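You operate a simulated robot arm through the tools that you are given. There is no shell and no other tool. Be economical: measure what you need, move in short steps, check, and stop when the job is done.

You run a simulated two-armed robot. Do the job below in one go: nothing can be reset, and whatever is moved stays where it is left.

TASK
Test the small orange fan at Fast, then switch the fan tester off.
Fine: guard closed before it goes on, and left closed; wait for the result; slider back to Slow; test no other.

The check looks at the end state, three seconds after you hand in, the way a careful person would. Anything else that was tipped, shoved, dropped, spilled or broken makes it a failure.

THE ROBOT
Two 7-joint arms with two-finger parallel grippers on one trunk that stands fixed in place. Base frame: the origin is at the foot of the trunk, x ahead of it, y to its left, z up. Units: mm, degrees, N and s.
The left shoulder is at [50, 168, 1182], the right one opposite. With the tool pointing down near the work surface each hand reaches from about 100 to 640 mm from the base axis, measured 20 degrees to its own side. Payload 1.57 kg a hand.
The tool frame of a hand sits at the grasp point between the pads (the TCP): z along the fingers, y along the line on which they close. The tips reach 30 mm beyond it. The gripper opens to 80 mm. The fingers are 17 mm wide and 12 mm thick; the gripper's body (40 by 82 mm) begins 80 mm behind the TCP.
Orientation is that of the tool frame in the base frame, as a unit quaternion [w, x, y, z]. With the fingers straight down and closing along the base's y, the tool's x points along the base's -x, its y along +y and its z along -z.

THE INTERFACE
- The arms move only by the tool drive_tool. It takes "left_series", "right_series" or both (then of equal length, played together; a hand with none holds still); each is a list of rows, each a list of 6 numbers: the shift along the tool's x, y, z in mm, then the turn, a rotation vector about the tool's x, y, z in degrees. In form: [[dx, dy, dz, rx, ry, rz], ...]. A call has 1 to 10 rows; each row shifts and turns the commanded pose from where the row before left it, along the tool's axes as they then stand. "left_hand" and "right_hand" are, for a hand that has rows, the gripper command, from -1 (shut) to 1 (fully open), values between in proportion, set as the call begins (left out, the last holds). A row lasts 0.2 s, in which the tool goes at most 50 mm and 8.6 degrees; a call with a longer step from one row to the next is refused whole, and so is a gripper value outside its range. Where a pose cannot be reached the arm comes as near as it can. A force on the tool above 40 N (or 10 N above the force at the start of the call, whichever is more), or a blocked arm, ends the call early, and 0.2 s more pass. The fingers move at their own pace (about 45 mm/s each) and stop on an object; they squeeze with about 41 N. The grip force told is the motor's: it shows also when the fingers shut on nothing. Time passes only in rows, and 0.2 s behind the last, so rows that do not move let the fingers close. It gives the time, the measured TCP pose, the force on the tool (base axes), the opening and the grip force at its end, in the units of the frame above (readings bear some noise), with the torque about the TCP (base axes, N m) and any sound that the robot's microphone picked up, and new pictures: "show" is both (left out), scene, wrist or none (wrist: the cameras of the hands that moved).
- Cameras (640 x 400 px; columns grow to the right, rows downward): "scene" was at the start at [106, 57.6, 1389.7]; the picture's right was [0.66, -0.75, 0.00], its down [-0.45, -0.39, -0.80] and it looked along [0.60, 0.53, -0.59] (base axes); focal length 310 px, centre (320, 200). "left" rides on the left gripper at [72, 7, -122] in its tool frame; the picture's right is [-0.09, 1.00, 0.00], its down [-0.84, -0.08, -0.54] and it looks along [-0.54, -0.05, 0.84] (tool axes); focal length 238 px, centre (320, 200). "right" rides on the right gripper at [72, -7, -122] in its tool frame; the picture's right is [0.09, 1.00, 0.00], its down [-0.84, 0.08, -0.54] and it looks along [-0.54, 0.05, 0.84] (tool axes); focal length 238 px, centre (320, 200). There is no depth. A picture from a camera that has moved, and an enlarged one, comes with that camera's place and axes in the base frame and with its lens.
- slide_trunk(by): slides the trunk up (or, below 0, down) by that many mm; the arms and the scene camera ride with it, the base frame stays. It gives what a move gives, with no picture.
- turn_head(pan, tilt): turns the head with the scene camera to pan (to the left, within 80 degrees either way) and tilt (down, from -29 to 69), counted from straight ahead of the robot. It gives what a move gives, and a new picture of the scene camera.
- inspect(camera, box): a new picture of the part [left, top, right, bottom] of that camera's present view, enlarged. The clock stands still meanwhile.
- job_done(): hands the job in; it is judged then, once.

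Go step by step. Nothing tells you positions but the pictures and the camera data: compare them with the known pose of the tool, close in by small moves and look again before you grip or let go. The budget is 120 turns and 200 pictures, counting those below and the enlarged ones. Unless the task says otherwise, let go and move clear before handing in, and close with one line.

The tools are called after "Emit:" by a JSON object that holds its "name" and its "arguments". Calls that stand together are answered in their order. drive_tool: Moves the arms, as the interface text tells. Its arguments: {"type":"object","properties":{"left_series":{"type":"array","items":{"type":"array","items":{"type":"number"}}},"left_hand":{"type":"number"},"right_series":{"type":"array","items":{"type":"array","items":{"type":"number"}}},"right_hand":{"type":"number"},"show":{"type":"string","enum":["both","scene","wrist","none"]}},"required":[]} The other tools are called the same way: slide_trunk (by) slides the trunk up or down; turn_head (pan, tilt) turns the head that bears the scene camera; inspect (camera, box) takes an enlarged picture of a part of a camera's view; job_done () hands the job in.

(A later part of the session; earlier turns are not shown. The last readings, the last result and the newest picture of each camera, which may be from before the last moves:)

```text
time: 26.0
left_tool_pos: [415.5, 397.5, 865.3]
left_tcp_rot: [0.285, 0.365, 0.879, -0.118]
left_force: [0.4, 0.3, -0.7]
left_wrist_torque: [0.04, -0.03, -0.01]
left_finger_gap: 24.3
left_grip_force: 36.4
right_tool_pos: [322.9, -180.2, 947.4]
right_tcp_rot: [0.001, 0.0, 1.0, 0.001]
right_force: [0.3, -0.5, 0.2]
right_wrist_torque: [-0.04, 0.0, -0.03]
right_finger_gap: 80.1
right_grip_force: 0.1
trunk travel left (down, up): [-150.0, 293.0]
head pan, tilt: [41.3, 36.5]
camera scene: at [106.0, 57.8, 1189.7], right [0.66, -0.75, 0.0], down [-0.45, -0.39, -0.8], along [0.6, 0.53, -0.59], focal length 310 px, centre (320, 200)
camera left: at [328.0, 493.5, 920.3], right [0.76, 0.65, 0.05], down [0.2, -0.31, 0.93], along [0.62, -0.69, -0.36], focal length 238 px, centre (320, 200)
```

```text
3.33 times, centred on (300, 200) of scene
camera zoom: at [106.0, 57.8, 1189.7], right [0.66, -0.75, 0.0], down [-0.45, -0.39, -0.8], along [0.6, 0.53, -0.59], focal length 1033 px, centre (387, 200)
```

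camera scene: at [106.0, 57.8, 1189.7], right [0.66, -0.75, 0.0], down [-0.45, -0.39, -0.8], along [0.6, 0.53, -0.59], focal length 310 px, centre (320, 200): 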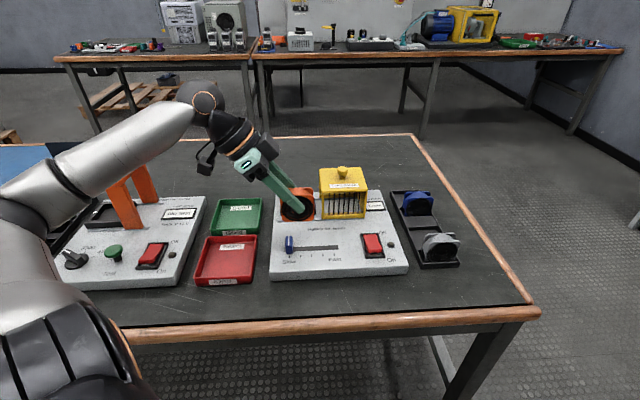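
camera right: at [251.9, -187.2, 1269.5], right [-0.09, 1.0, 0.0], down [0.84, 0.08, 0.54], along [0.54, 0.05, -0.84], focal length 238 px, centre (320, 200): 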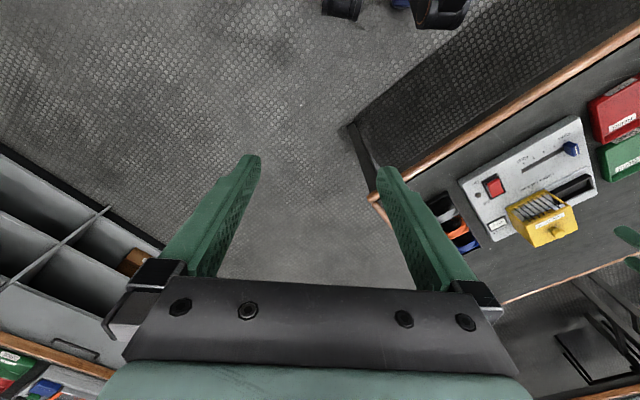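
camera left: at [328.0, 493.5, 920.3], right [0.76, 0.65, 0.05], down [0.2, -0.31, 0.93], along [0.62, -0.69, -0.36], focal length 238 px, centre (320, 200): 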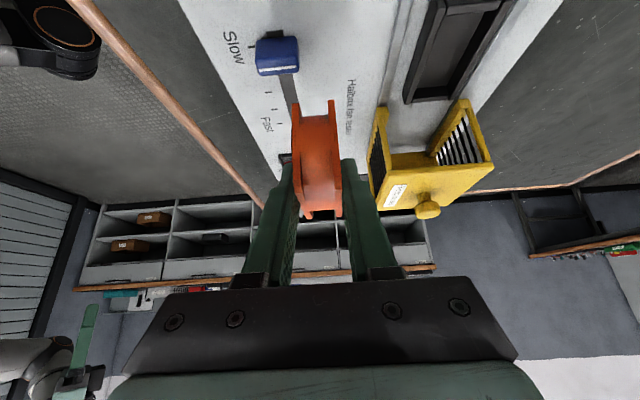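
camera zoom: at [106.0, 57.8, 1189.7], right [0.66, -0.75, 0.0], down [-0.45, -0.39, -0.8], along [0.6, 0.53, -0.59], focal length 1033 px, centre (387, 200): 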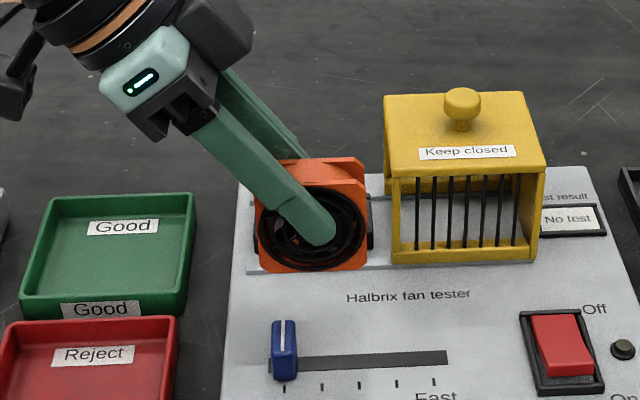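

Emit:
{"name": "inspect", "arguments": {"camera": "scene", "box": [270, 175, 320, 215]}}

Emit:
{"name": "inspect", "arguments": {"camera": "left", "box": [270, 80, 370, 240]}}

```text
10.00 times, centred on (295, 195) of scene
camera zoom: at [106.0, 57.8, 1189.7], right [0.66, -0.75, 0.0], down [-0.45, -0.39, -0.8], along [0.6, 0.53, -0.59], focal length 3100 px, centre (570, 250)
```

zoom: 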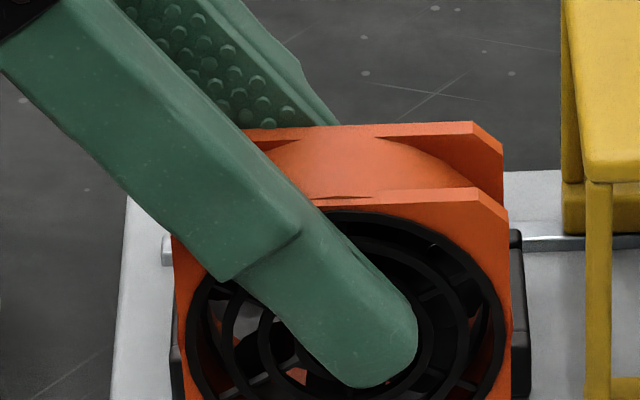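

```text
2.50 times, centred on (320, 160) of left
camera zoom: at [328.0, 493.5, 920.3], right [0.76, 0.65, 0.05], down [0.2, -0.31, 0.93], along [0.62, -0.69, -0.36], focal length 596 px, centre (320, 300)
```

zoom: 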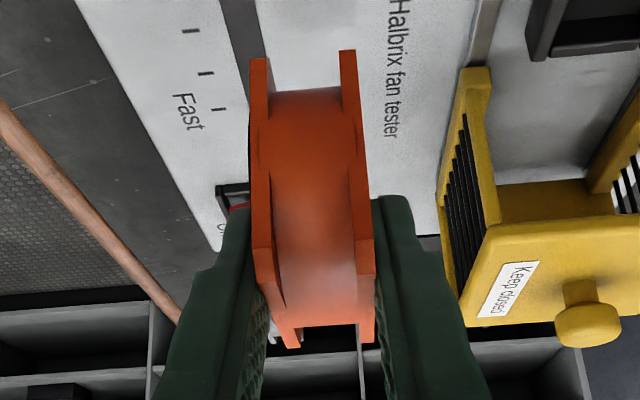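

The fan's bottom is at about TCP−54, and its centre is 8.5 mm right of the TCP. The socket centre is at ex 21, ey 675.5 with its frame top at about 765. I move over the socket.

Emit:
{"name": "drive_tool", "arguments": {"left_series": [[0, 33.5, 0, 0, 0, 0], [0, 33.5, 0, 0, 0, 0], [0, 33.5, 0, 0, 0, 0], [8.5, 0, 11.6, 0, 0, 0], [8.5, 0, 11.6, 0, 0, 0], [0, 0, 0, 0, 0, 0]]}}

Emit:
{"name": "inspect", "arguments": {"camera": "scene", "box": [260, 150, 360, 230]}}

Emit:
{"name": "inspect", "arguments": {"camera": "left", "box": [240, 0, 440, 240]}}

```text
time: 27.4
left_tool_pos: [484.2, 467.7, 836.7]
left_tcp_rot: [0.285, 0.365, 0.878, -0.119]
left_force: [0.7, -0.1, -1.3]
left_wrist_torque: [0.01, 0.03, -0.01]
left_finger_gap: 24.6
left_grip_force: 35.9
right_tool_pos: [323.0, -179.6, 946.9]
right_tcp_rot: [0.0, 0.0, 1.0, 0.0]
right_force: [-0.3, 0.2, 0.4]
right_wrist_torque: [-0.02, -0.02, 0.04]
right_finger_gap: 79.8
right_grip_force: 0.1
trunk travel left (down, up): [-150.0, 293.0]
head pan, tilt: [41.3, 36.5]
camera scene: at [106.1, 57.7, 1189.7], right [0.66, -0.75, 0.0], down [-0.45, -0.39, -0.8], along [0.6, 0.53, -0.59], focal length 310 px, centre (320, 200)
camera left: at [398.9, 564.7, 893.0], right [0.76, 0.65, 0.05], down [0.2, -0.31, 0.93], along [0.62, -0.69, -0.36], focal length 238 px, centre (320, 200)
```

scene: 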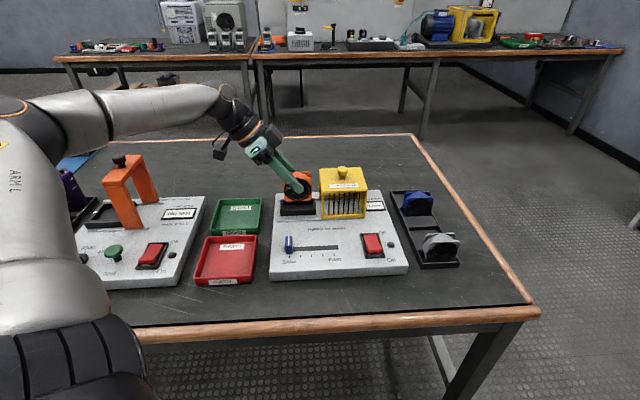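
left: 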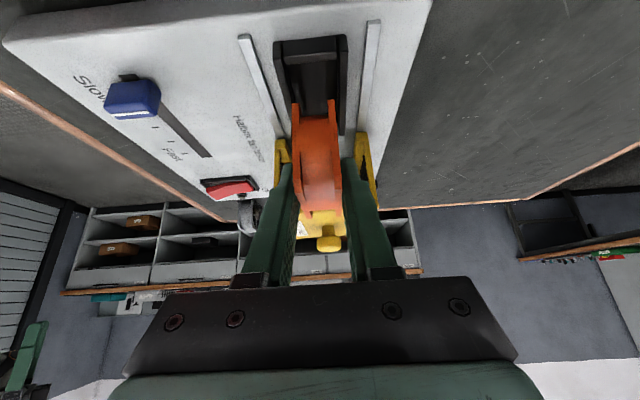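

```text
5.00 times, centred on (310, 190) of scene
camera zoom: at [106.1, 57.7, 1189.7], right [0.66, -0.75, 0.0], down [-0.45, -0.39, -0.8], along [0.6, 0.53, -0.59], focal length 1550 px, centre (370, 250)
```

zoom: 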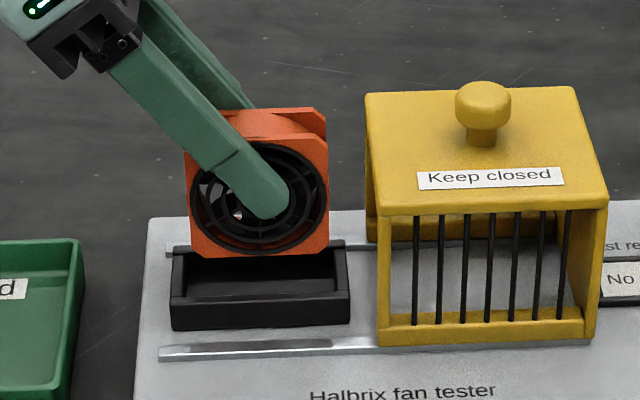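

```text
1.67 times, centred on (340, 120) of left
camera zoom: at [398.9, 564.7, 893.0], right [0.76, 0.65, 0.05], down [0.2, -0.31, 0.93], along [0.62, -0.69, -0.36], focal length 397 px, centre (287, 333)
```

zoom: 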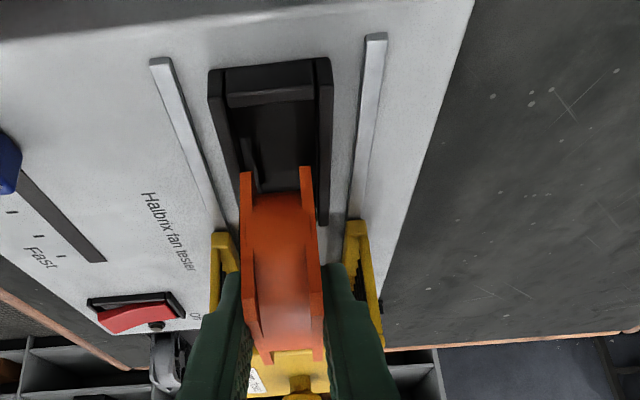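

The fan is above the socket and the ex alignment looks right. I zoom in tighter to check the ey alignment.

Emit:
{"name": "inspect", "arguments": {"camera": "left", "box": [260, 30, 360, 130]}}

```text
4.00 times, centred on (310, 80) of left
camera zoom: at [398.9, 564.7, 893.0], right [0.76, 0.65, 0.05], down [0.2, -0.31, 0.93], along [0.62, -0.69, -0.36], focal length 953 px, centre (360, 680)
```

zoom: 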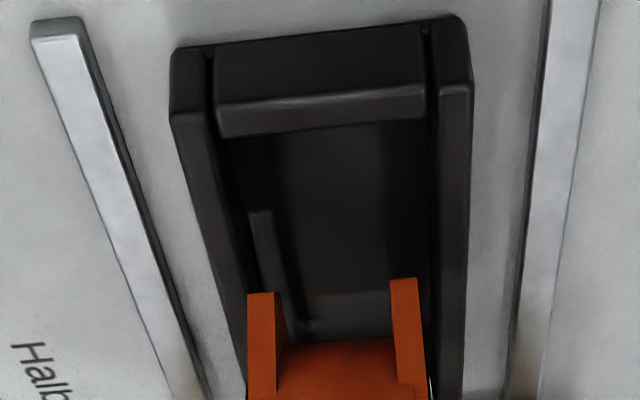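

The fan is centred over the opening, within about 1 mm. I lower gently.

Emit:
{"name": "drive_tool", "arguments": {"left_series": [[4.7, 0.3, 6.5, 0, 0, 0], [3.5, 0, 4.9, 0, 0, 0], [2.4, 0, 3.2, 0, 0, 0], [0, 0, 0, 0, 0, 0]]}}

Emit:
{"name": "inspect", "arguments": {"camera": "scene", "box": [260, 150, 360, 230]}}

Emit:
{"name": "inspect", "arguments": {"camera": "left", "box": [260, 30, 380, 150]}}

```text
time: 28.4
left_tool_pos: [486.6, 467.9, 819.6]
left_tcp_rot: [0.286, 0.364, 0.878, -0.119]
left_force: [0.6, 0.5, -0.5]
left_wrist_torque: [-0.03, 0.0, -0.01]
left_finger_gap: 24.4
left_grip_force: 36.5
right_tool_pos: [323.5, -180.5, 947.4]
right_tcp_rot: [0.0, 0.001, 1.0, 0.0]
right_force: [-0.3, -0.6, -0.1]
right_wrist_torque: [0.01, -0.03, 0.01]
right_finger_gap: 80.0
right_grip_force: 0.1
trunk travel left (down, up): [-150.0, 293.0]
head pan, tilt: [41.3, 36.5]
camera scene: at [106.1, 57.6, 1189.7], right [0.66, -0.75, 0.0], down [-0.45, -0.39, -0.8], along [0.6, 0.53, -0.59], focal length 310 px, centre (320, 200)
camera left: at [399.2, 564.7, 874.6], right [0.76, 0.65, 0.05], down [0.2, -0.31, 0.93], along [0.62, -0.69, -0.36], focal length 238 px, centre (320, 200)
```

scene: 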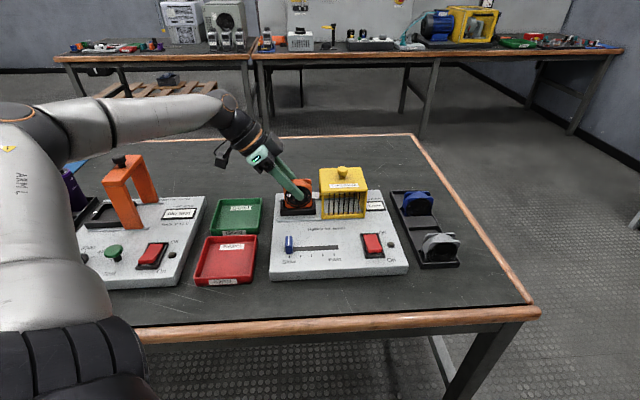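
left: 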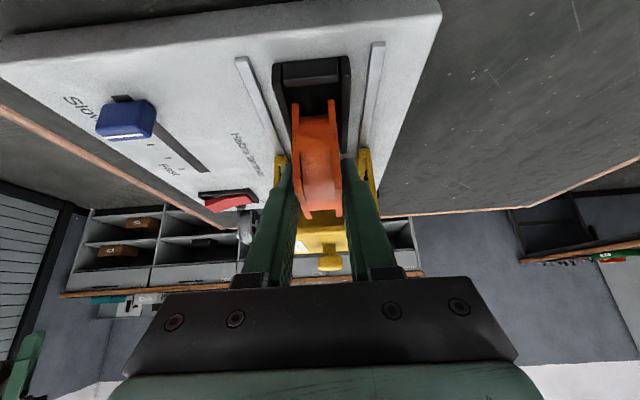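

```text
5.00 times, centred on (310, 190) of scene
camera zoom: at [106.1, 57.6, 1189.7], right [0.66, -0.75, 0.0], down [-0.45, -0.39, -0.8], along [0.6, 0.53, -0.59], focal length 1550 px, centre (370, 250)
```

zoom: 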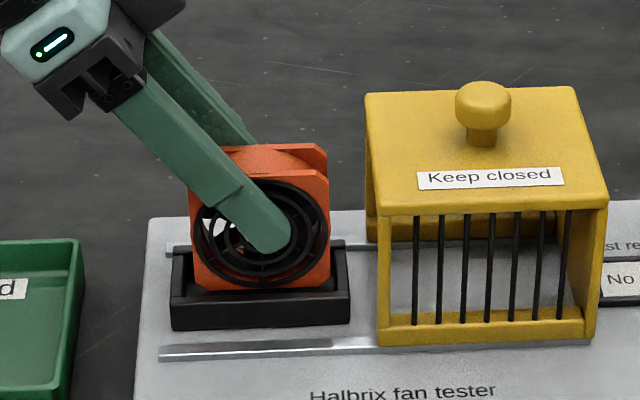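

```text
3.33 times, centred on (320, 90) of left
camera zoom: at [399.2, 564.7, 874.6], right [0.76, 0.65, 0.05], down [0.2, -0.31, 0.93], along [0.62, -0.69, -0.36], focal length 794 px, centre (320, 567)
```

zoom: 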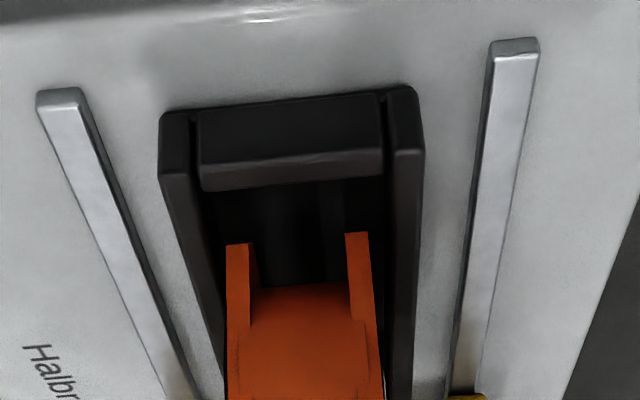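

The fan is entering the opening with clearance all round. I lower further, slowly.

Emit:
{"name": "drive_tool", "arguments": {"left_series": [[2.4, 0.7, 3.2, 0, 0, 0], [2.4, 0, 3.2, 0, 0, 0], [1.2, 0, 1.6, 0, 0, 0], [1.2, 0, 1.6, 0, 0, 0], [0, 0, 0, 0, 0, 0]]}}

Emit:
{"name": "inspect", "arguments": {"camera": "scene", "box": [260, 150, 360, 230]}}

Emit:
{"name": "inspect", "arguments": {"camera": "left", "box": [260, 30, 380, 150]}}

```text
time: 29.6
left_tool_pos: [484.7, 469.2, 807.7]
left_tcp_rot: [0.286, 0.363, 0.879, -0.118]
left_force: [0.2, -0.3, -0.9]
left_wrist_torque: [0.01, 0.0, 0.02]
left_finger_gap: 24.1
left_grip_force: 36.0
right_tool_pos: [324.0, -179.3, 947.3]
right_tcp_rot: [0.0, 0.0, 1.0, -0.001]
right_force: [-0.2, 1.0, -0.7]
right_wrist_torque: [0.03, -0.01, 0.02]
right_finger_gap: 80.0
right_grip_force: 0.1
trunk travel left (down, up): [-150.0, 293.0]
head pan, tilt: [41.3, 36.5]
camera scene: at [106.1, 57.6, 1189.7], right [0.66, -0.75, 0.0], down [-0.45, -0.39, -0.8], along [0.6, 0.53, -0.59], focal length 310 px, centre (320, 200)
camera left: at [399.5, 565.5, 862.8], right [0.76, 0.65, 0.05], down [0.2, -0.31, 0.93], along [0.62, -0.69, -0.36], focal length 238 px, centre (320, 200)
```

scene: 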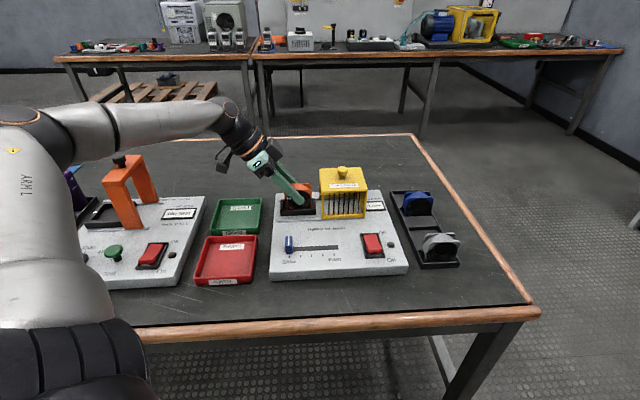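
left: 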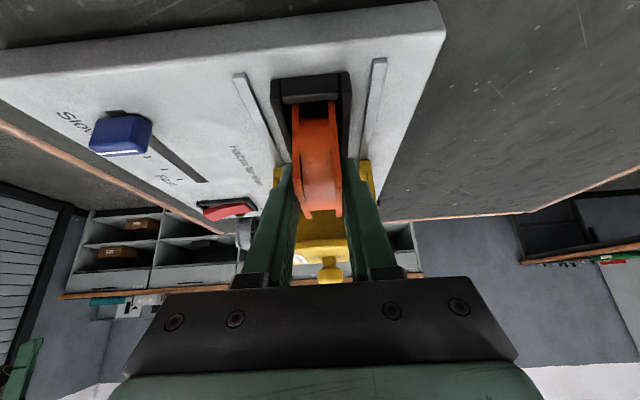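

```text
5.00 times, centred on (310, 190) of scene
camera zoom: at [106.1, 57.6, 1189.7], right [0.66, -0.75, 0.0], down [-0.45, -0.39, -0.8], along [0.6, 0.53, -0.59], focal length 1550 px, centre (370, 250)
```

zoom: 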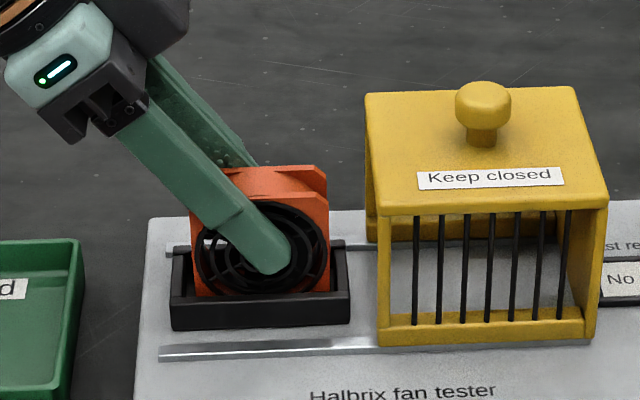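

```text
3.33 times, centred on (320, 90) of left
camera zoom: at [399.5, 565.5, 862.8], right [0.76, 0.65, 0.05], down [0.2, -0.31, 0.93], along [0.62, -0.69, -0.36], focal length 794 px, centre (320, 567)
```

zoom: 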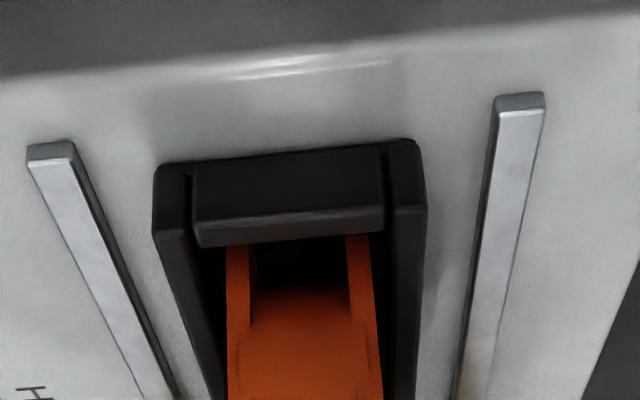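

The fan is inside the frame with no contact yet. I ease down in small steps until it touches.

Emit:
{"name": "drive_tool", "arguments": {"left_series": [[1.2, 0, 1.6, 0, 0, 0], [0, 0, 0, 0, 0, 0], [0.9, 0, 1.2, 0, 0, 0], [0, 0, 0, 0, 0, 0]], "show": "none"}}

Emit:
{"name": "drive_tool", "arguments": {"left_series": [[0.9, 0, 1.2, 0, 0, 0], [0, 0, 0, 0, 0, 0]], "show": "none"}}

Emit:
{"name": "inspect", "arguments": {"camera": "scene", "box": [260, 150, 360, 230]}}

```text
time: 30.6
left_tool_pos: [487.5, 468.3, 807.2]
left_tcp_rot: [0.288, 0.364, 0.878, -0.117]
left_force: [-0.8, 2.1, 14.8]
left_wrist_torque: [0.15, 0.28, -0.07]
left_finger_gap: 24.5
left_grip_force: 36.7
right_tool_pos: [323.1, -181.6, 947.4]
right_tcp_rot: [0.001, 0.0, 1.0, 0.001]
right_force: [-0.1, 0.3, 0.3]
right_wrist_torque: [-0.01, -0.01, 0.01]
right_finger_gap: 80.1
right_grip_force: 0.0
trunk travel left (down, up): [-150.0, 293.0]
head pan, tilt: [41.3, 36.5]
```

```text
time: 31.2
left_tool_pos: [487.7, 468.9, 806.1]
left_tcp_rot: [0.29, 0.364, 0.878, -0.116]
left_force: [-1.1, 4.9, 25.9]
left_wrist_torque: [0.2, 0.3, -0.05]
left_finger_gap: 24.3
left_grip_force: 36.4
right_tool_pos: [320.2, -181.6, 947.4]
right_tcp_rot: [0.002, 0.0, 1.0, 0.002]
right_force: [-0.6, 0.1, 0.0]
right_wrist_torque: [0.02, 0.0, 0.02]
right_finger_gap: 80.1
right_grip_force: 0.1
trunk travel left (down, up): [-150.0, 293.0]
head pan, tilt: [41.3, 36.5]
```

```text
5.00 times, centred on (310, 190) of scene
camera zoom: at [104.1, 56.1, 1190.2], right [0.66, -0.75, 0.0], down [-0.44, -0.39, -0.81], along [0.61, 0.53, -0.59], focal length 1550 px, centre (370, 250)
```

zoom: 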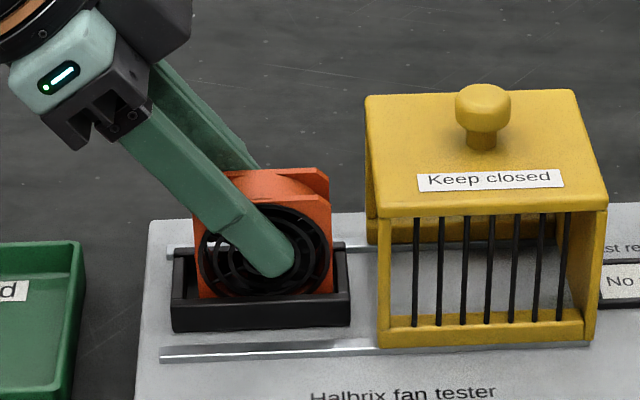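

The fan is seated, with firm contact at the expected floor height. I relax the push and open.

Emit:
{"name": "drive_tool", "arguments": {"left_series": [[-1.2, 0, -1.7, 0, 0, 0], [0, 0, 0, 0, 0, 0]], "show": "none"}}

Emit:
{"name": "drive_tool", "arguments": {"left_series": [[0, 0, 0, 0, 0, 0], [0, 0, 0, 0, 0, 0], [0, 0, 0, 0, 0, 0]], "left_hand": 0.05, "show": "wrist"}}

Emit:
{"name": "inspect", "arguments": {"camera": "scene", "box": [260, 150, 360, 230]}}

```text
time: 31.8
left_tool_pos: [487.5, 467.3, 806.3]
left_tcp_rot: [0.289, 0.363, 0.878, -0.117]
left_force: [5.1, 3.2, 19.6]
left_wrist_torque: [-0.11, -0.31, 0.13]
left_finger_gap: 24.0
left_grip_force: 36.1
right_tool_pos: [323.9, -180.5, 946.0]
right_tcp_rot: [0.001, 0.0, 1.0, 0.001]
right_force: [-0.3, 0.1, -0.1]
right_wrist_torque: [0.02, 0.01, 0.0]
right_finger_gap: 80.2
right_grip_force: 0.1
trunk travel left (down, up): [-150.0, 293.0]
head pan, tilt: [41.3, 36.5]
```

```text
time: 32.6
left_tool_pos: [486.9, 468.9, 802.7]
left_tcp_rot: [0.285, 0.363, 0.879, -0.119]
left_force: [0.0, 0.0, -0.9]
left_wrist_torque: [0.0, 0.0, 0.02]
left_finger_gap: 42.0
left_grip_force: 0.3
right_tool_pos: [323.9, -180.2, 947.6]
right_tcp_rot: [0.0, 0.001, 1.0, 0.0]
right_force: [0.0, -0.2, 0.2]
right_wrist_torque: [-0.02, -0.01, 0.02]
right_finger_gap: 80.1
right_grip_force: 0.1
trunk travel left (down, up): [-150.0, 293.0]
head pan, tilt: [41.3, 36.5]
camera left: at [399.5, 565.3, 859.1], right [0.76, 0.65, 0.05], down [0.2, -0.31, 0.93], along [0.62, -0.69, -0.36], focal length 238 px, centre (320, 200)
```

left: 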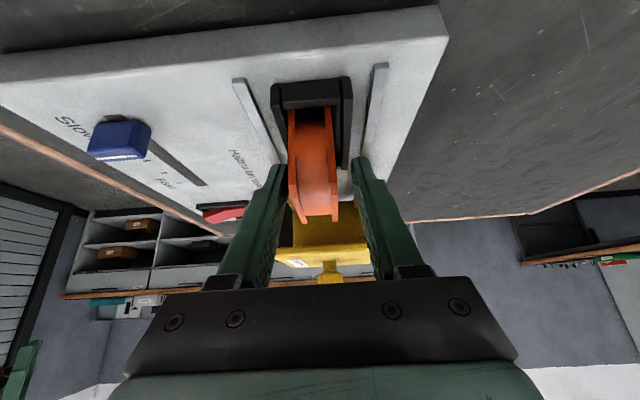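

```text
5.00 times, centred on (310, 190) of scene
camera zoom: at [106.0, 57.6, 1189.7], right [0.66, -0.75, 0.0], down [-0.45, -0.39, -0.8], along [0.6, 0.53, -0.59], focal length 1550 px, centre (370, 250)
```

zoom: 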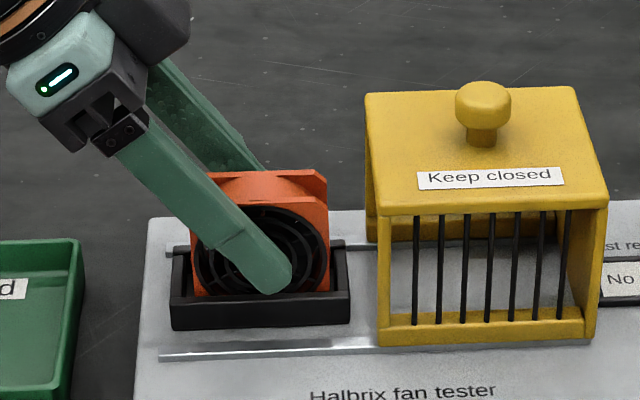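

Released, and the fan stands in the socket. I back out along the tool axis.

Emit:
{"name": "drive_tool", "arguments": {"left_series": [[0, 0, -25, 0, 0, 0], [0, 0, -30, 0, 0, 0], [0, 0, -40, 0, 0, 0], [0, 0, -40, 0, 0, 0], [0, 0, 0, 0, 0, 0]]}}

Emit:
{"name": "inspect", "arguments": {"camera": "scene", "box": [260, 150, 360, 230]}}

Emit:
{"name": "inspect", "arguments": {"camera": "left", "box": [230, 30, 430, 200]}}

```text
time: 33.8
left_tool_pos: [429.7, 526.4, 913.4]
left_tcp_rot: [0.286, 0.363, 0.879, -0.118]
left_force: [-0.1, -0.3, -0.3]
left_wrist_torque: [0.01, 0.0, -0.01]
left_finger_gap: 42.2
left_grip_force: 0.1
right_tool_pos: [323.2, -180.2, 946.0]
right_tcp_rot: [0.0, 0.0, 1.0, 0.0]
right_force: [-0.5, 0.0, -1.1]
right_wrist_torque: [-0.02, 0.01, -0.02]
right_finger_gap: 80.1
right_grip_force: 0.1
trunk travel left (down, up): [-150.0, 293.0]
head pan, tilt: [41.3, 36.5]
camera scene: at [105.9, 57.6, 1189.7], right [0.66, -0.75, 0.0], down [-0.45, -0.39, -0.8], along [0.6, 0.53, -0.59], focal length 310 px, centre (320, 200)
camera left: at [343.5, 622.7, 969.8], right [0.76, 0.65, 0.05], down [0.2, -0.31, 0.93], along [0.62, -0.69, -0.36], focal length 238 px, centre (320, 200)
```

scene: 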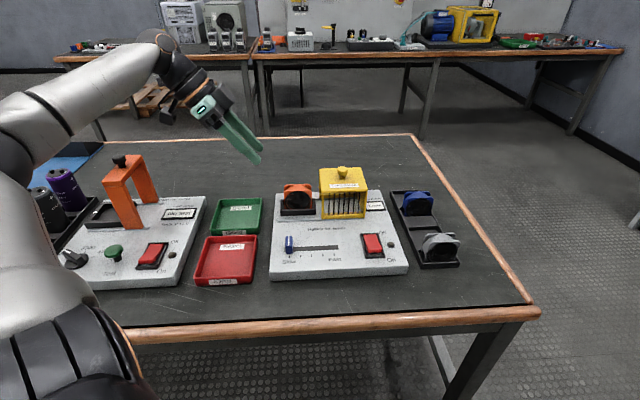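
left: 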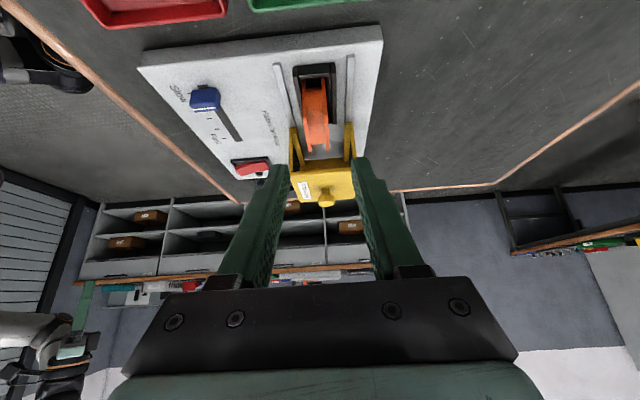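

```text
5.00 times, centred on (310, 190) of scene
camera zoom: at [105.9, 57.6, 1189.7], right [0.66, -0.75, 0.0], down [-0.45, -0.39, -0.8], along [0.6, 0.53, -0.59], focal length 1550 px, centre (370, 250)
```

zoom: 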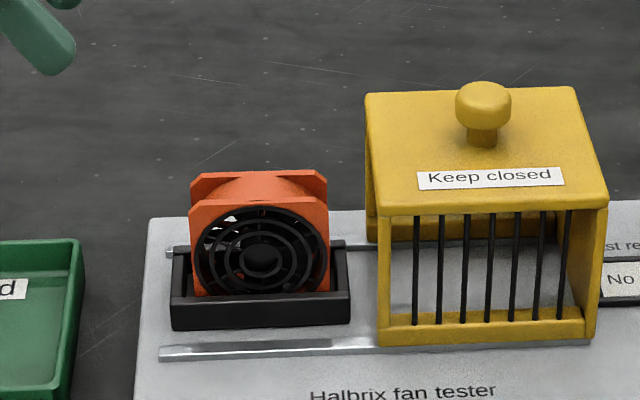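

```text
2.35 times, centred on (330, 115) of left
camera zoom: at [343.5, 622.7, 969.8], right [0.76, 0.65, 0.05], down [0.2, -0.31, 0.93], along [0.62, -0.69, -0.36], focal length 561 px, centre (296, 400)
```

zoom: 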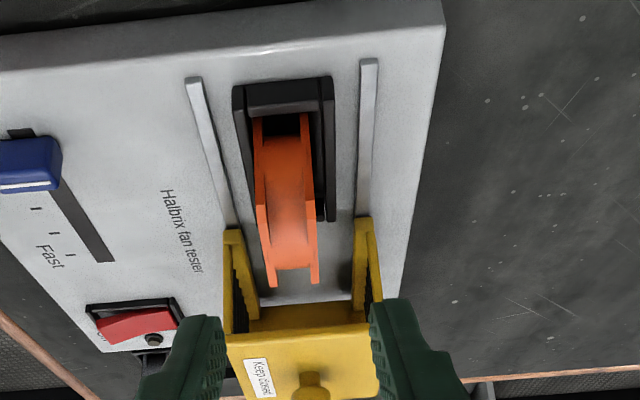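

The fan sits upright in the socket. The guard knob is near (560,393,848). I raise the trunk a little for reach and go to a pre-grasp at the knob.

Emit:
{"name": "slide_trunk", "arguments": {"by": 50}}

Emit:
{"name": "drive_tool", "arguments": {"left_series": [[-20.7, -0.4, 29.9, 0, 0, 0], [-20.7, -0.4, 29.9, 0, 0, 0], [-20.7, -0.4, 29.9, 0, 0, 0], [-20.7, -0.4, 29.9, 0, 0, 0], [0, 0, 0, 0, 0, 0]]}}

Emit:
{"name": "inspect", "arguments": {"camera": "left", "box": [230, 60, 430, 240]}}

```text
time: 34.7
left_tool_pos: [431.1, 526.5, 963.5]
left_tcp_rot: [0.285, 0.364, 0.879, -0.119]
left_force: [-1.5, 0.1, 0.5]
left_wrist_torque: [-0.01, -0.01, 0.0]
left_finger_gap: 42.2
left_grip_force: 0.0
right_tool_pos: [323.6, -180.4, 996.8]
right_tcp_rot: [0.0, 0.0, 1.0, 0.001]
right_force: [-0.1, 0.2, -1.0]
right_wrist_torque: [-0.02, 0.01, 0.02]
right_finger_gap: 79.8
right_grip_force: 0.0
trunk travel left (down, up): [-200.0, 243.0]
head pan, tilt: [41.3, 36.5]
```

```text
time: 35.9
left_tool_pos: [527.4, 425.6, 915.1]
left_tcp_rot: [0.285, 0.363, 0.879, -0.118]
left_force: [-0.2, 0.2, 1.0]
left_wrist_torque: [0.02, 0.01, 0.02]
left_finger_gap: 42.0
left_grip_force: 0.1
right_tool_pos: [323.1, -180.4, 996.4]
right_tcp_rot: [0.001, 0.0, 1.0, 0.0]
right_force: [0.8, 0.9, 0.0]
right_wrist_torque: [0.05, 0.01, 0.02]
right_finger_gap: 79.9
right_grip_force: 0.1
trunk travel left (down, up): [-200.0, 243.0]
head pan, tilt: [41.3, 36.5]
camera scene: at [106.2, 57.5, 1239.7], right [0.66, -0.75, 0.0], down [-0.45, -0.39, -0.8], along [0.6, 0.53, -0.59], focal length 310 px, centre (320, 200)
camera left: at [440.2, 523.1, 971.1], right [0.76, 0.65, 0.05], down [0.2, -0.31, 0.93], along [0.62, -0.69, -0.36], focal length 238 px, centre (320, 200)
```

scene: 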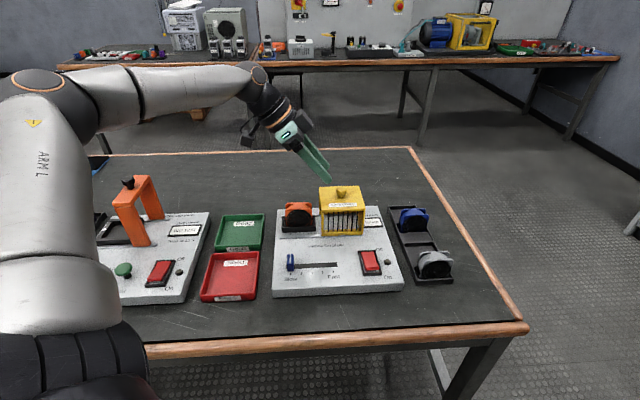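
left: 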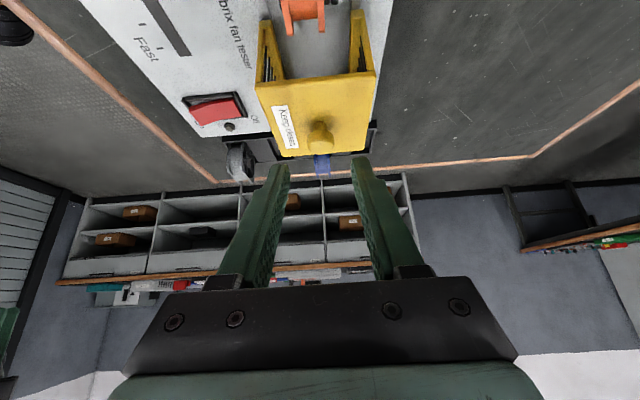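

```text
2.22 times, centred on (330, 150) of left
camera zoom: at [440.2, 523.1, 971.1], right [0.76, 0.65, 0.05], down [0.2, -0.31, 0.93], along [0.62, -0.69, -0.36], focal length 530 px, centre (298, 311)
```

zoom: 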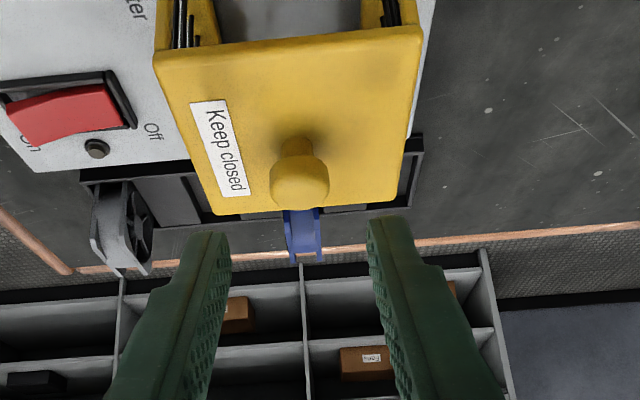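

The knob is in line with the hand. I advance most of the way and look.

Emit:
{"name": "drive_tool", "arguments": {"left_series": [[1, 0.5, 16, 0, 0, 0], [1, 0, 16, 0, 0, 0], [0.4, 0, 16, 0, 0, 0], [0, 0, 0, 0, 0, 0]]}}

Emit:
{"name": "inspect", "arguments": {"camera": "scene", "box": [270, 140, 390, 240]}}

Emit:
{"name": "inspect", "arguments": {"camera": "left", "box": [230, 60, 430, 240]}}

```text
time: 36.9
left_tool_pos: [546.2, 408.6, 875.1]
left_tcp_rot: [0.286, 0.364, 0.878, -0.119]
left_force: [-0.9, -0.4, -0.1]
left_wrist_torque: [-0.01, 0.0, -0.02]
left_finger_gap: 42.2
left_grip_force: 0.0
right_tool_pos: [323.9, -179.5, 997.6]
right_tcp_rot: [0.0, 0.0, 1.0, 0.0]
right_force: [-0.5, 0.2, -0.3]
right_wrist_torque: [0.0, 0.01, 0.02]
right_finger_gap: 80.1
right_grip_force: 0.0
trunk travel left (down, up): [-200.0, 243.0]
head pan, tilt: [41.3, 36.5]
camera scene: at [106.1, 57.6, 1239.7], right [0.66, -0.75, 0.0], down [-0.45, -0.39, -0.8], along [0.6, 0.53, -0.59], focal length 310 px, centre (320, 200)
camera left: at [459.5, 505.4, 930.2], right [0.76, 0.65, 0.05], down [0.2, -0.31, 0.93], along [0.62, -0.69, -0.36], focal length 238 px, centre (320, 200)
```

scene: 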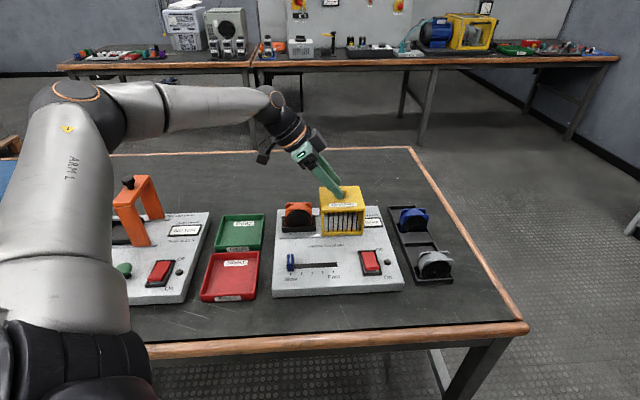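
left: 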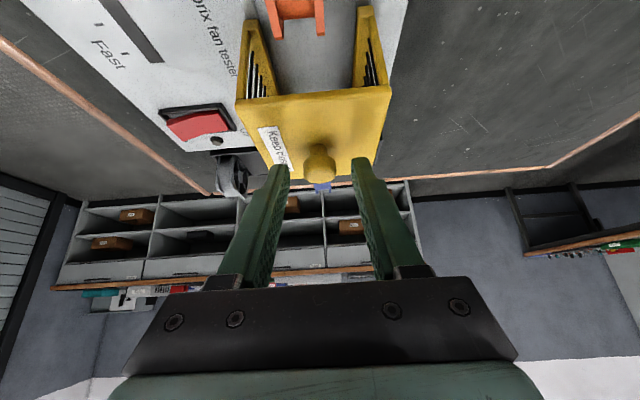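

```text
4.00 times, centred on (330, 190) of scene
camera zoom: at [106.1, 57.6, 1239.7], right [0.66, -0.75, 0.0], down [-0.45, -0.39, -0.8], along [0.6, 0.53, -0.59], focal length 1240 px, centre (280, 240)
```

zoom: 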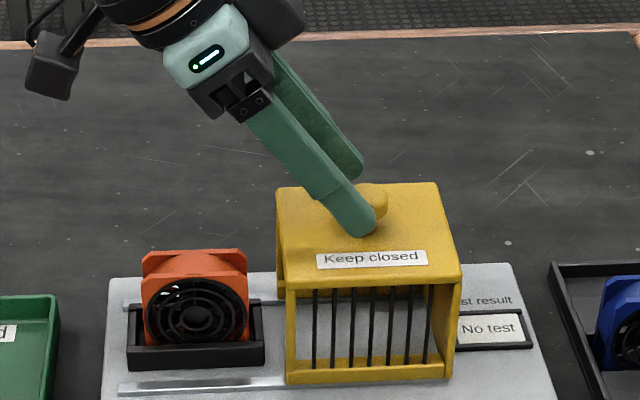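

```text
2.22 times, centred on (330, 150) of left
camera zoom: at [459.5, 505.4, 930.2], right [0.76, 0.65, 0.05], down [0.2, -0.31, 0.93], along [0.62, -0.69, -0.36], focal length 530 px, centre (298, 311)
```

zoom: 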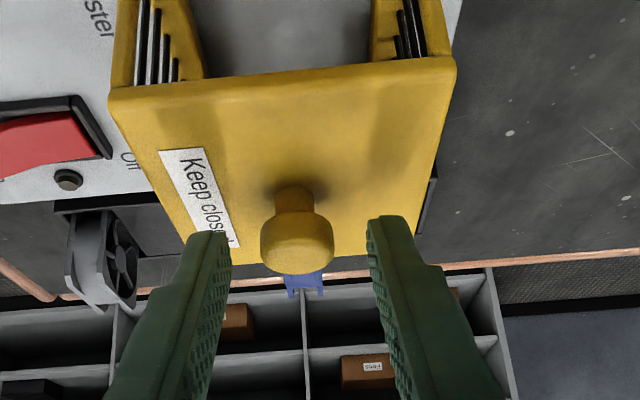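

The fingertips straddle the knob. I advance 11 mm more and close on it.

Emit:
{"name": "drive_tool", "arguments": {"left_series": [[-1, 0, 6, 0, 0, 0], [-1, 0, 5.5, 0, 0, 0], [0, 0, 0, 0, 0, 0]], "show": "none"}}

Emit:
{"name": "drive_tool", "arguments": {"left_series": [[0, 0, 0, 0, 0, 0], [0, 0, 0, 0, 0, 0], [0, 0, 0, 0, 0, 0]], "left_hand": -1}}

Emit:
{"name": "inspect", "arguments": {"camera": "scene", "box": [270, 140, 390, 240]}}

```text
time: 37.7
left_tool_pos: [552.7, 402.7, 866.8]
left_tcp_rot: [0.287, 0.363, 0.879, -0.119]
left_force: [-0.2, -0.8, 0.1]
left_wrist_torque: [-0.03, 0.06, 0.0]
left_finger_gap: 42.1
left_grip_force: 0.1
right_tool_pos: [324.6, -179.6, 995.7]
right_tcp_rot: [0.0, 0.0, 1.0, 0.0]
right_force: [0.6, -0.7, -0.3]
right_wrist_torque: [0.01, -0.01, -0.01]
right_finger_gap: 80.1
right_grip_force: 0.0
trunk travel left (down, up): [-200.0, 243.0]
head pan, tilt: [41.3, 36.5]
```

```text
time: 38.5
left_tool_pos: [552.4, 402.4, 866.7]
left_tcp_rot: [0.285, 0.363, 0.879, -0.119]
left_force: [-3.2, -3.2, -1.0]
left_wrist_torque: [-0.19, -0.05, -0.04]
left_finger_gap: 23.9
left_grip_force: 30.0
right_tool_pos: [323.7, -179.8, 996.5]
right_tcp_rot: [0.0, 0.0, 1.0, 0.0]
right_force: [-0.1, -0.1, 1.0]
right_wrist_torque: [-0.01, 0.04, 0.01]
right_finger_gap: 80.0
right_grip_force: 0.0
trunk travel left (down, up): [-200.0, 243.0]
head pan, tilt: [41.3, 36.5]
camera scene: at [105.8, 57.4, 1239.7], right [0.66, -0.75, 0.0], down [-0.45, -0.39, -0.8], along [0.6, 0.53, -0.59], focal length 310 px, centre (320, 200)
camera left: at [465.6, 499.1, 922.6], right [0.76, 0.65, 0.05], down [0.2, -0.31, 0.93], along [0.62, -0.69, -0.36], focal length 238 px, centre (320, 200)
```

scene: 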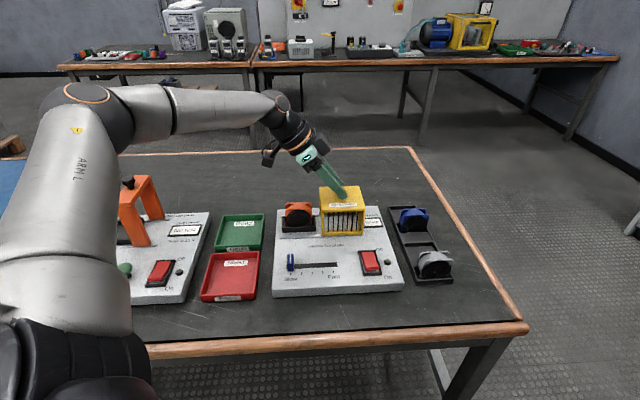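
left: 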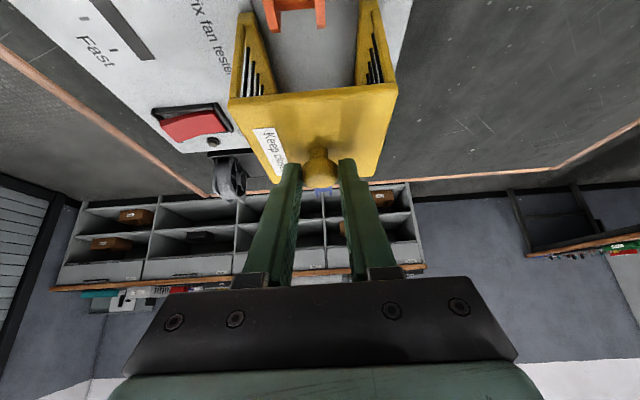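

```text
4.00 times, centred on (330, 190) of scene
camera zoom: at [105.8, 57.4, 1239.7], right [0.66, -0.75, 0.0], down [-0.45, -0.39, -0.8], along [0.6, 0.53, -0.59], focal length 1240 px, centre (280, 240)
```

zoom: 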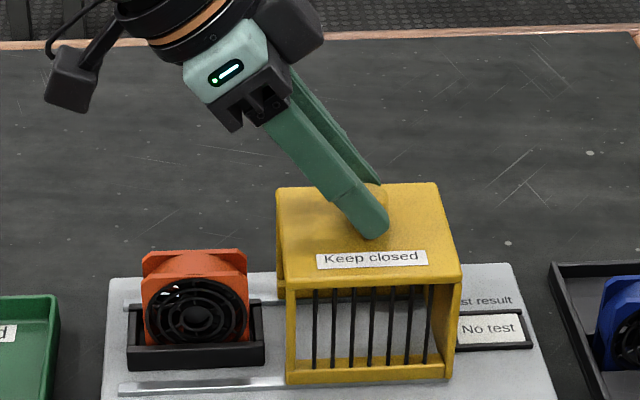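

The knob is gripped at 23.9 mm. I slide the guard left toward closed, starting with 40 mm.

Emit:
{"name": "drive_tool", "arguments": {"left_series": [[8.1, 0, -5.9, 0, 0, 0], [8.1, 0, -5.9, 0, 0, 0], [8.1, 0, -5.9, 0, 0, 0], [8.1, 0, -5.9, 0, 0, 0], [0, 0, 0, 0, 0, 0]]}}

Emit:
{"name": "inspect", "arguments": {"camera": "scene", "box": [260, 140, 380, 240]}}

```text
time: 39.7
left_tool_pos: [523.1, 431.6, 866.8]
left_tcp_rot: [0.285, 0.363, 0.879, -0.118]
left_force: [-6.6, -4.4, -6.4]
left_wrist_torque: [-0.41, -0.28, -0.16]
left_finger_gap: 23.6
left_grip_force: 35.9
right_tool_pos: [324.3, -179.6, 997.0]
right_tcp_rot: [0.0, 0.0, 1.0, 0.0]
right_force: [0.1, -0.3, 0.7]
right_wrist_torque: [-0.01, 0.03, -0.02]
right_finger_gap: 80.0
right_grip_force: 0.0
trunk travel left (down, up): [-200.0, 243.0]
head pan, tilt: [41.3, 36.5]
camera scene: at [105.9, 57.7, 1239.7], right [0.66, -0.75, 0.0], down [-0.45, -0.39, -0.8], along [0.6, 0.53, -0.59], focal length 310 px, centre (320, 200)
camera left: at [436.0, 528.5, 922.8], right [0.76, 0.65, 0.05], down [0.2, -0.31, 0.93], along [0.62, -0.69, -0.36], focal length 238 px, centre (320, 200)
```

scene: 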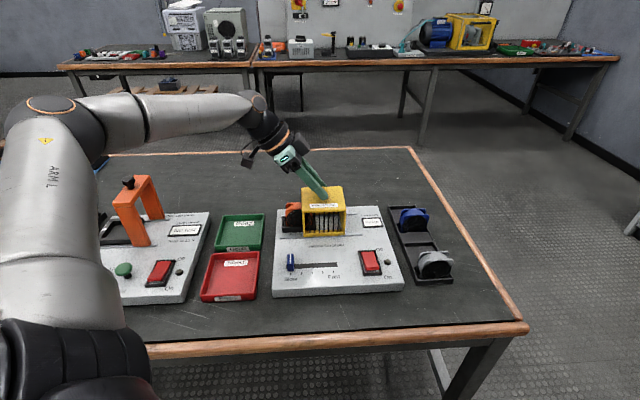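
left: 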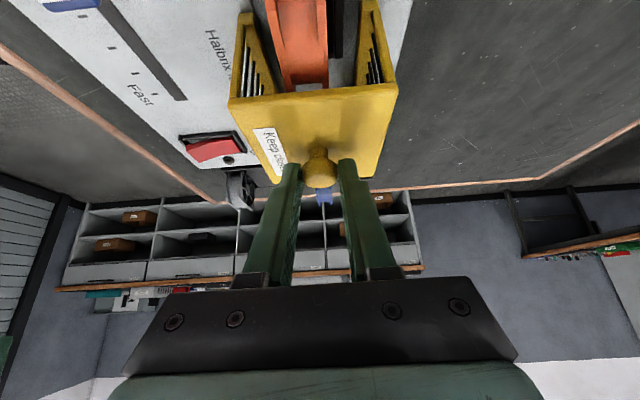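

```text
4.00 times, centred on (320, 190) of scene
camera zoom: at [105.9, 57.7, 1239.7], right [0.66, -0.75, 0.0], down [-0.45, -0.39, -0.8], along [0.6, 0.53, -0.59], focal length 1240 px, centre (320, 240)
```

zoom: 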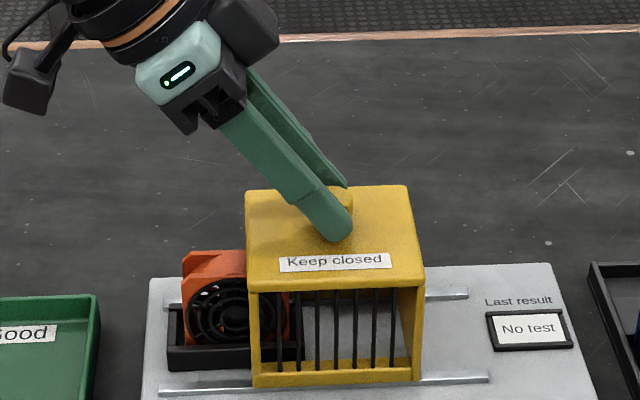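

The guard slides well and the fan passes inside it. I continue toward the stop.

Emit:
{"name": "drive_tool", "arguments": {"left_series": [[8.1, -0.8, -5.9, 0, 0, 0], [8.1, 0, -5.9, 0, 0, 0], [8.1, 0, -5.9, 0, 0, 0], [8.1, 0, -5.9, 0, 0, 0], [4.0, 0, -2.9, 0, 0, 0], [4.0, 0, -2.9, 0, 0, 0], [0, 0, 0, 0, 0, 0]]}}

Emit:
{"name": "inspect", "arguments": {"camera": "scene", "box": [260, 140, 380, 240]}}

```text
time: 41.3
left_tool_pos: [487.2, 466.7, 866.5]
left_tcp_rot: [0.286, 0.363, 0.879, -0.119]
left_force: [-3.0, -4.3, -10.7]
left_wrist_torque: [0.28, 0.22, -0.09]
left_finger_gap: 23.7
left_grip_force: 35.6
right_tool_pos: [324.9, -179.3, 997.2]
right_tcp_rot: [0.0, 0.0, 1.0, 0.0]
right_force: [0.0, 0.0, 0.6]
right_wrist_torque: [0.03, -0.01, -0.02]
right_finger_gap: 80.1
right_grip_force: 0.0
trunk travel left (down, up): [-200.0, 243.0]
head pan, tilt: [41.3, 36.5]
camera scene: at [106.6, 57.9, 1239.6], right [0.66, -0.75, 0.0], down [-0.45, -0.39, -0.8], along [0.6, 0.53, -0.6], focal length 310 px, centre (320, 200)
camera left: at [401.0, 563.6, 922.8], right [0.76, 0.65, 0.05], down [0.2, -0.31, 0.93], along [0.62, -0.69, -0.36], focal length 238 px, centre (320, 200)
```

scene: 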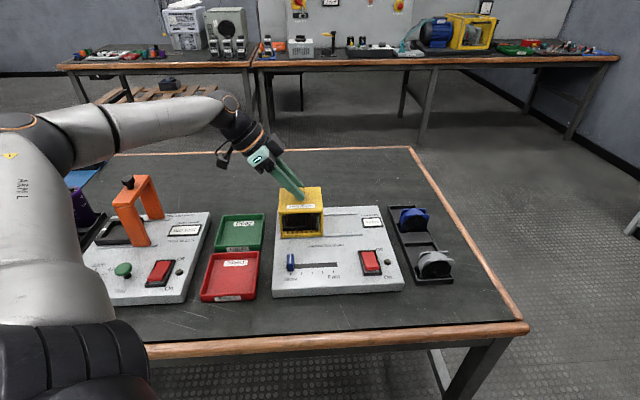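
left: 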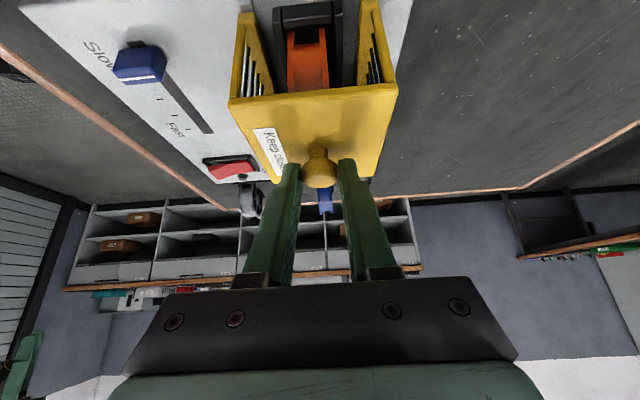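

```text
4.00 times, centred on (320, 190) of scene
camera zoom: at [106.6, 57.9, 1239.6], right [0.66, -0.75, 0.0], down [-0.45, -0.39, -0.8], along [0.6, 0.53, -0.6], focal length 1240 px, centre (320, 240)
```

zoom: 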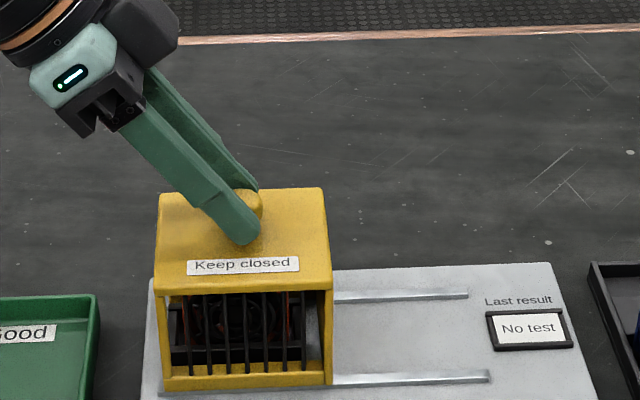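

Nearly closed. I push on gently until it stops.

Emit:
{"name": "drive_tool", "arguments": {"left_series": [[3.2, 0, -2.4, 0, 0, 0], [3.2, 0, -2.4, 0, 0, 0], [0, 0, 0, 0, 0, 0]], "show": "none"}}

Emit:
{"name": "inspect", "arguments": {"camera": "scene", "box": [260, 160, 360, 240]}}

```text
time: 42.1
left_tool_pos: [484.8, 471.3, 866.6]
left_tcp_rot: [0.285, 0.364, 0.878, -0.12]
left_force: [4.7, -12.1, -17.3]
left_wrist_torque: [0.03, -0.01, 0.03]
left_finger_gap: 23.7
left_grip_force: 36.2
right_tool_pos: [325.2, -180.5, 994.8]
right_tcp_rot: [-0.001, 0.0, 1.0, 0.0]
right_force: [-0.5, 0.0, -0.2]
right_wrist_torque: [-0.02, 0.05, 0.02]
right_finger_gap: 80.2
right_grip_force: 0.0
trunk travel left (down, up): [-200.0, 243.0]
head pan, tilt: [41.3, 36.5]
```

```text
5.00 times, centred on (310, 200) of scene
camera zoom: at [107.7, 57.8, 1239.4], right [0.66, -0.75, 0.0], down [-0.45, -0.39, -0.8], along [0.6, 0.53, -0.6], focal length 1550 px, centre (370, 200)
```

zoom: 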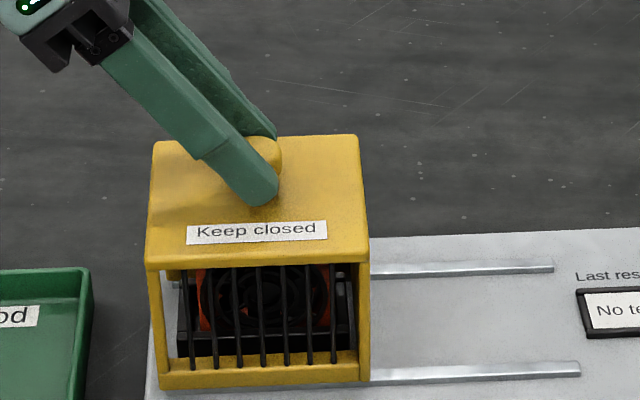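

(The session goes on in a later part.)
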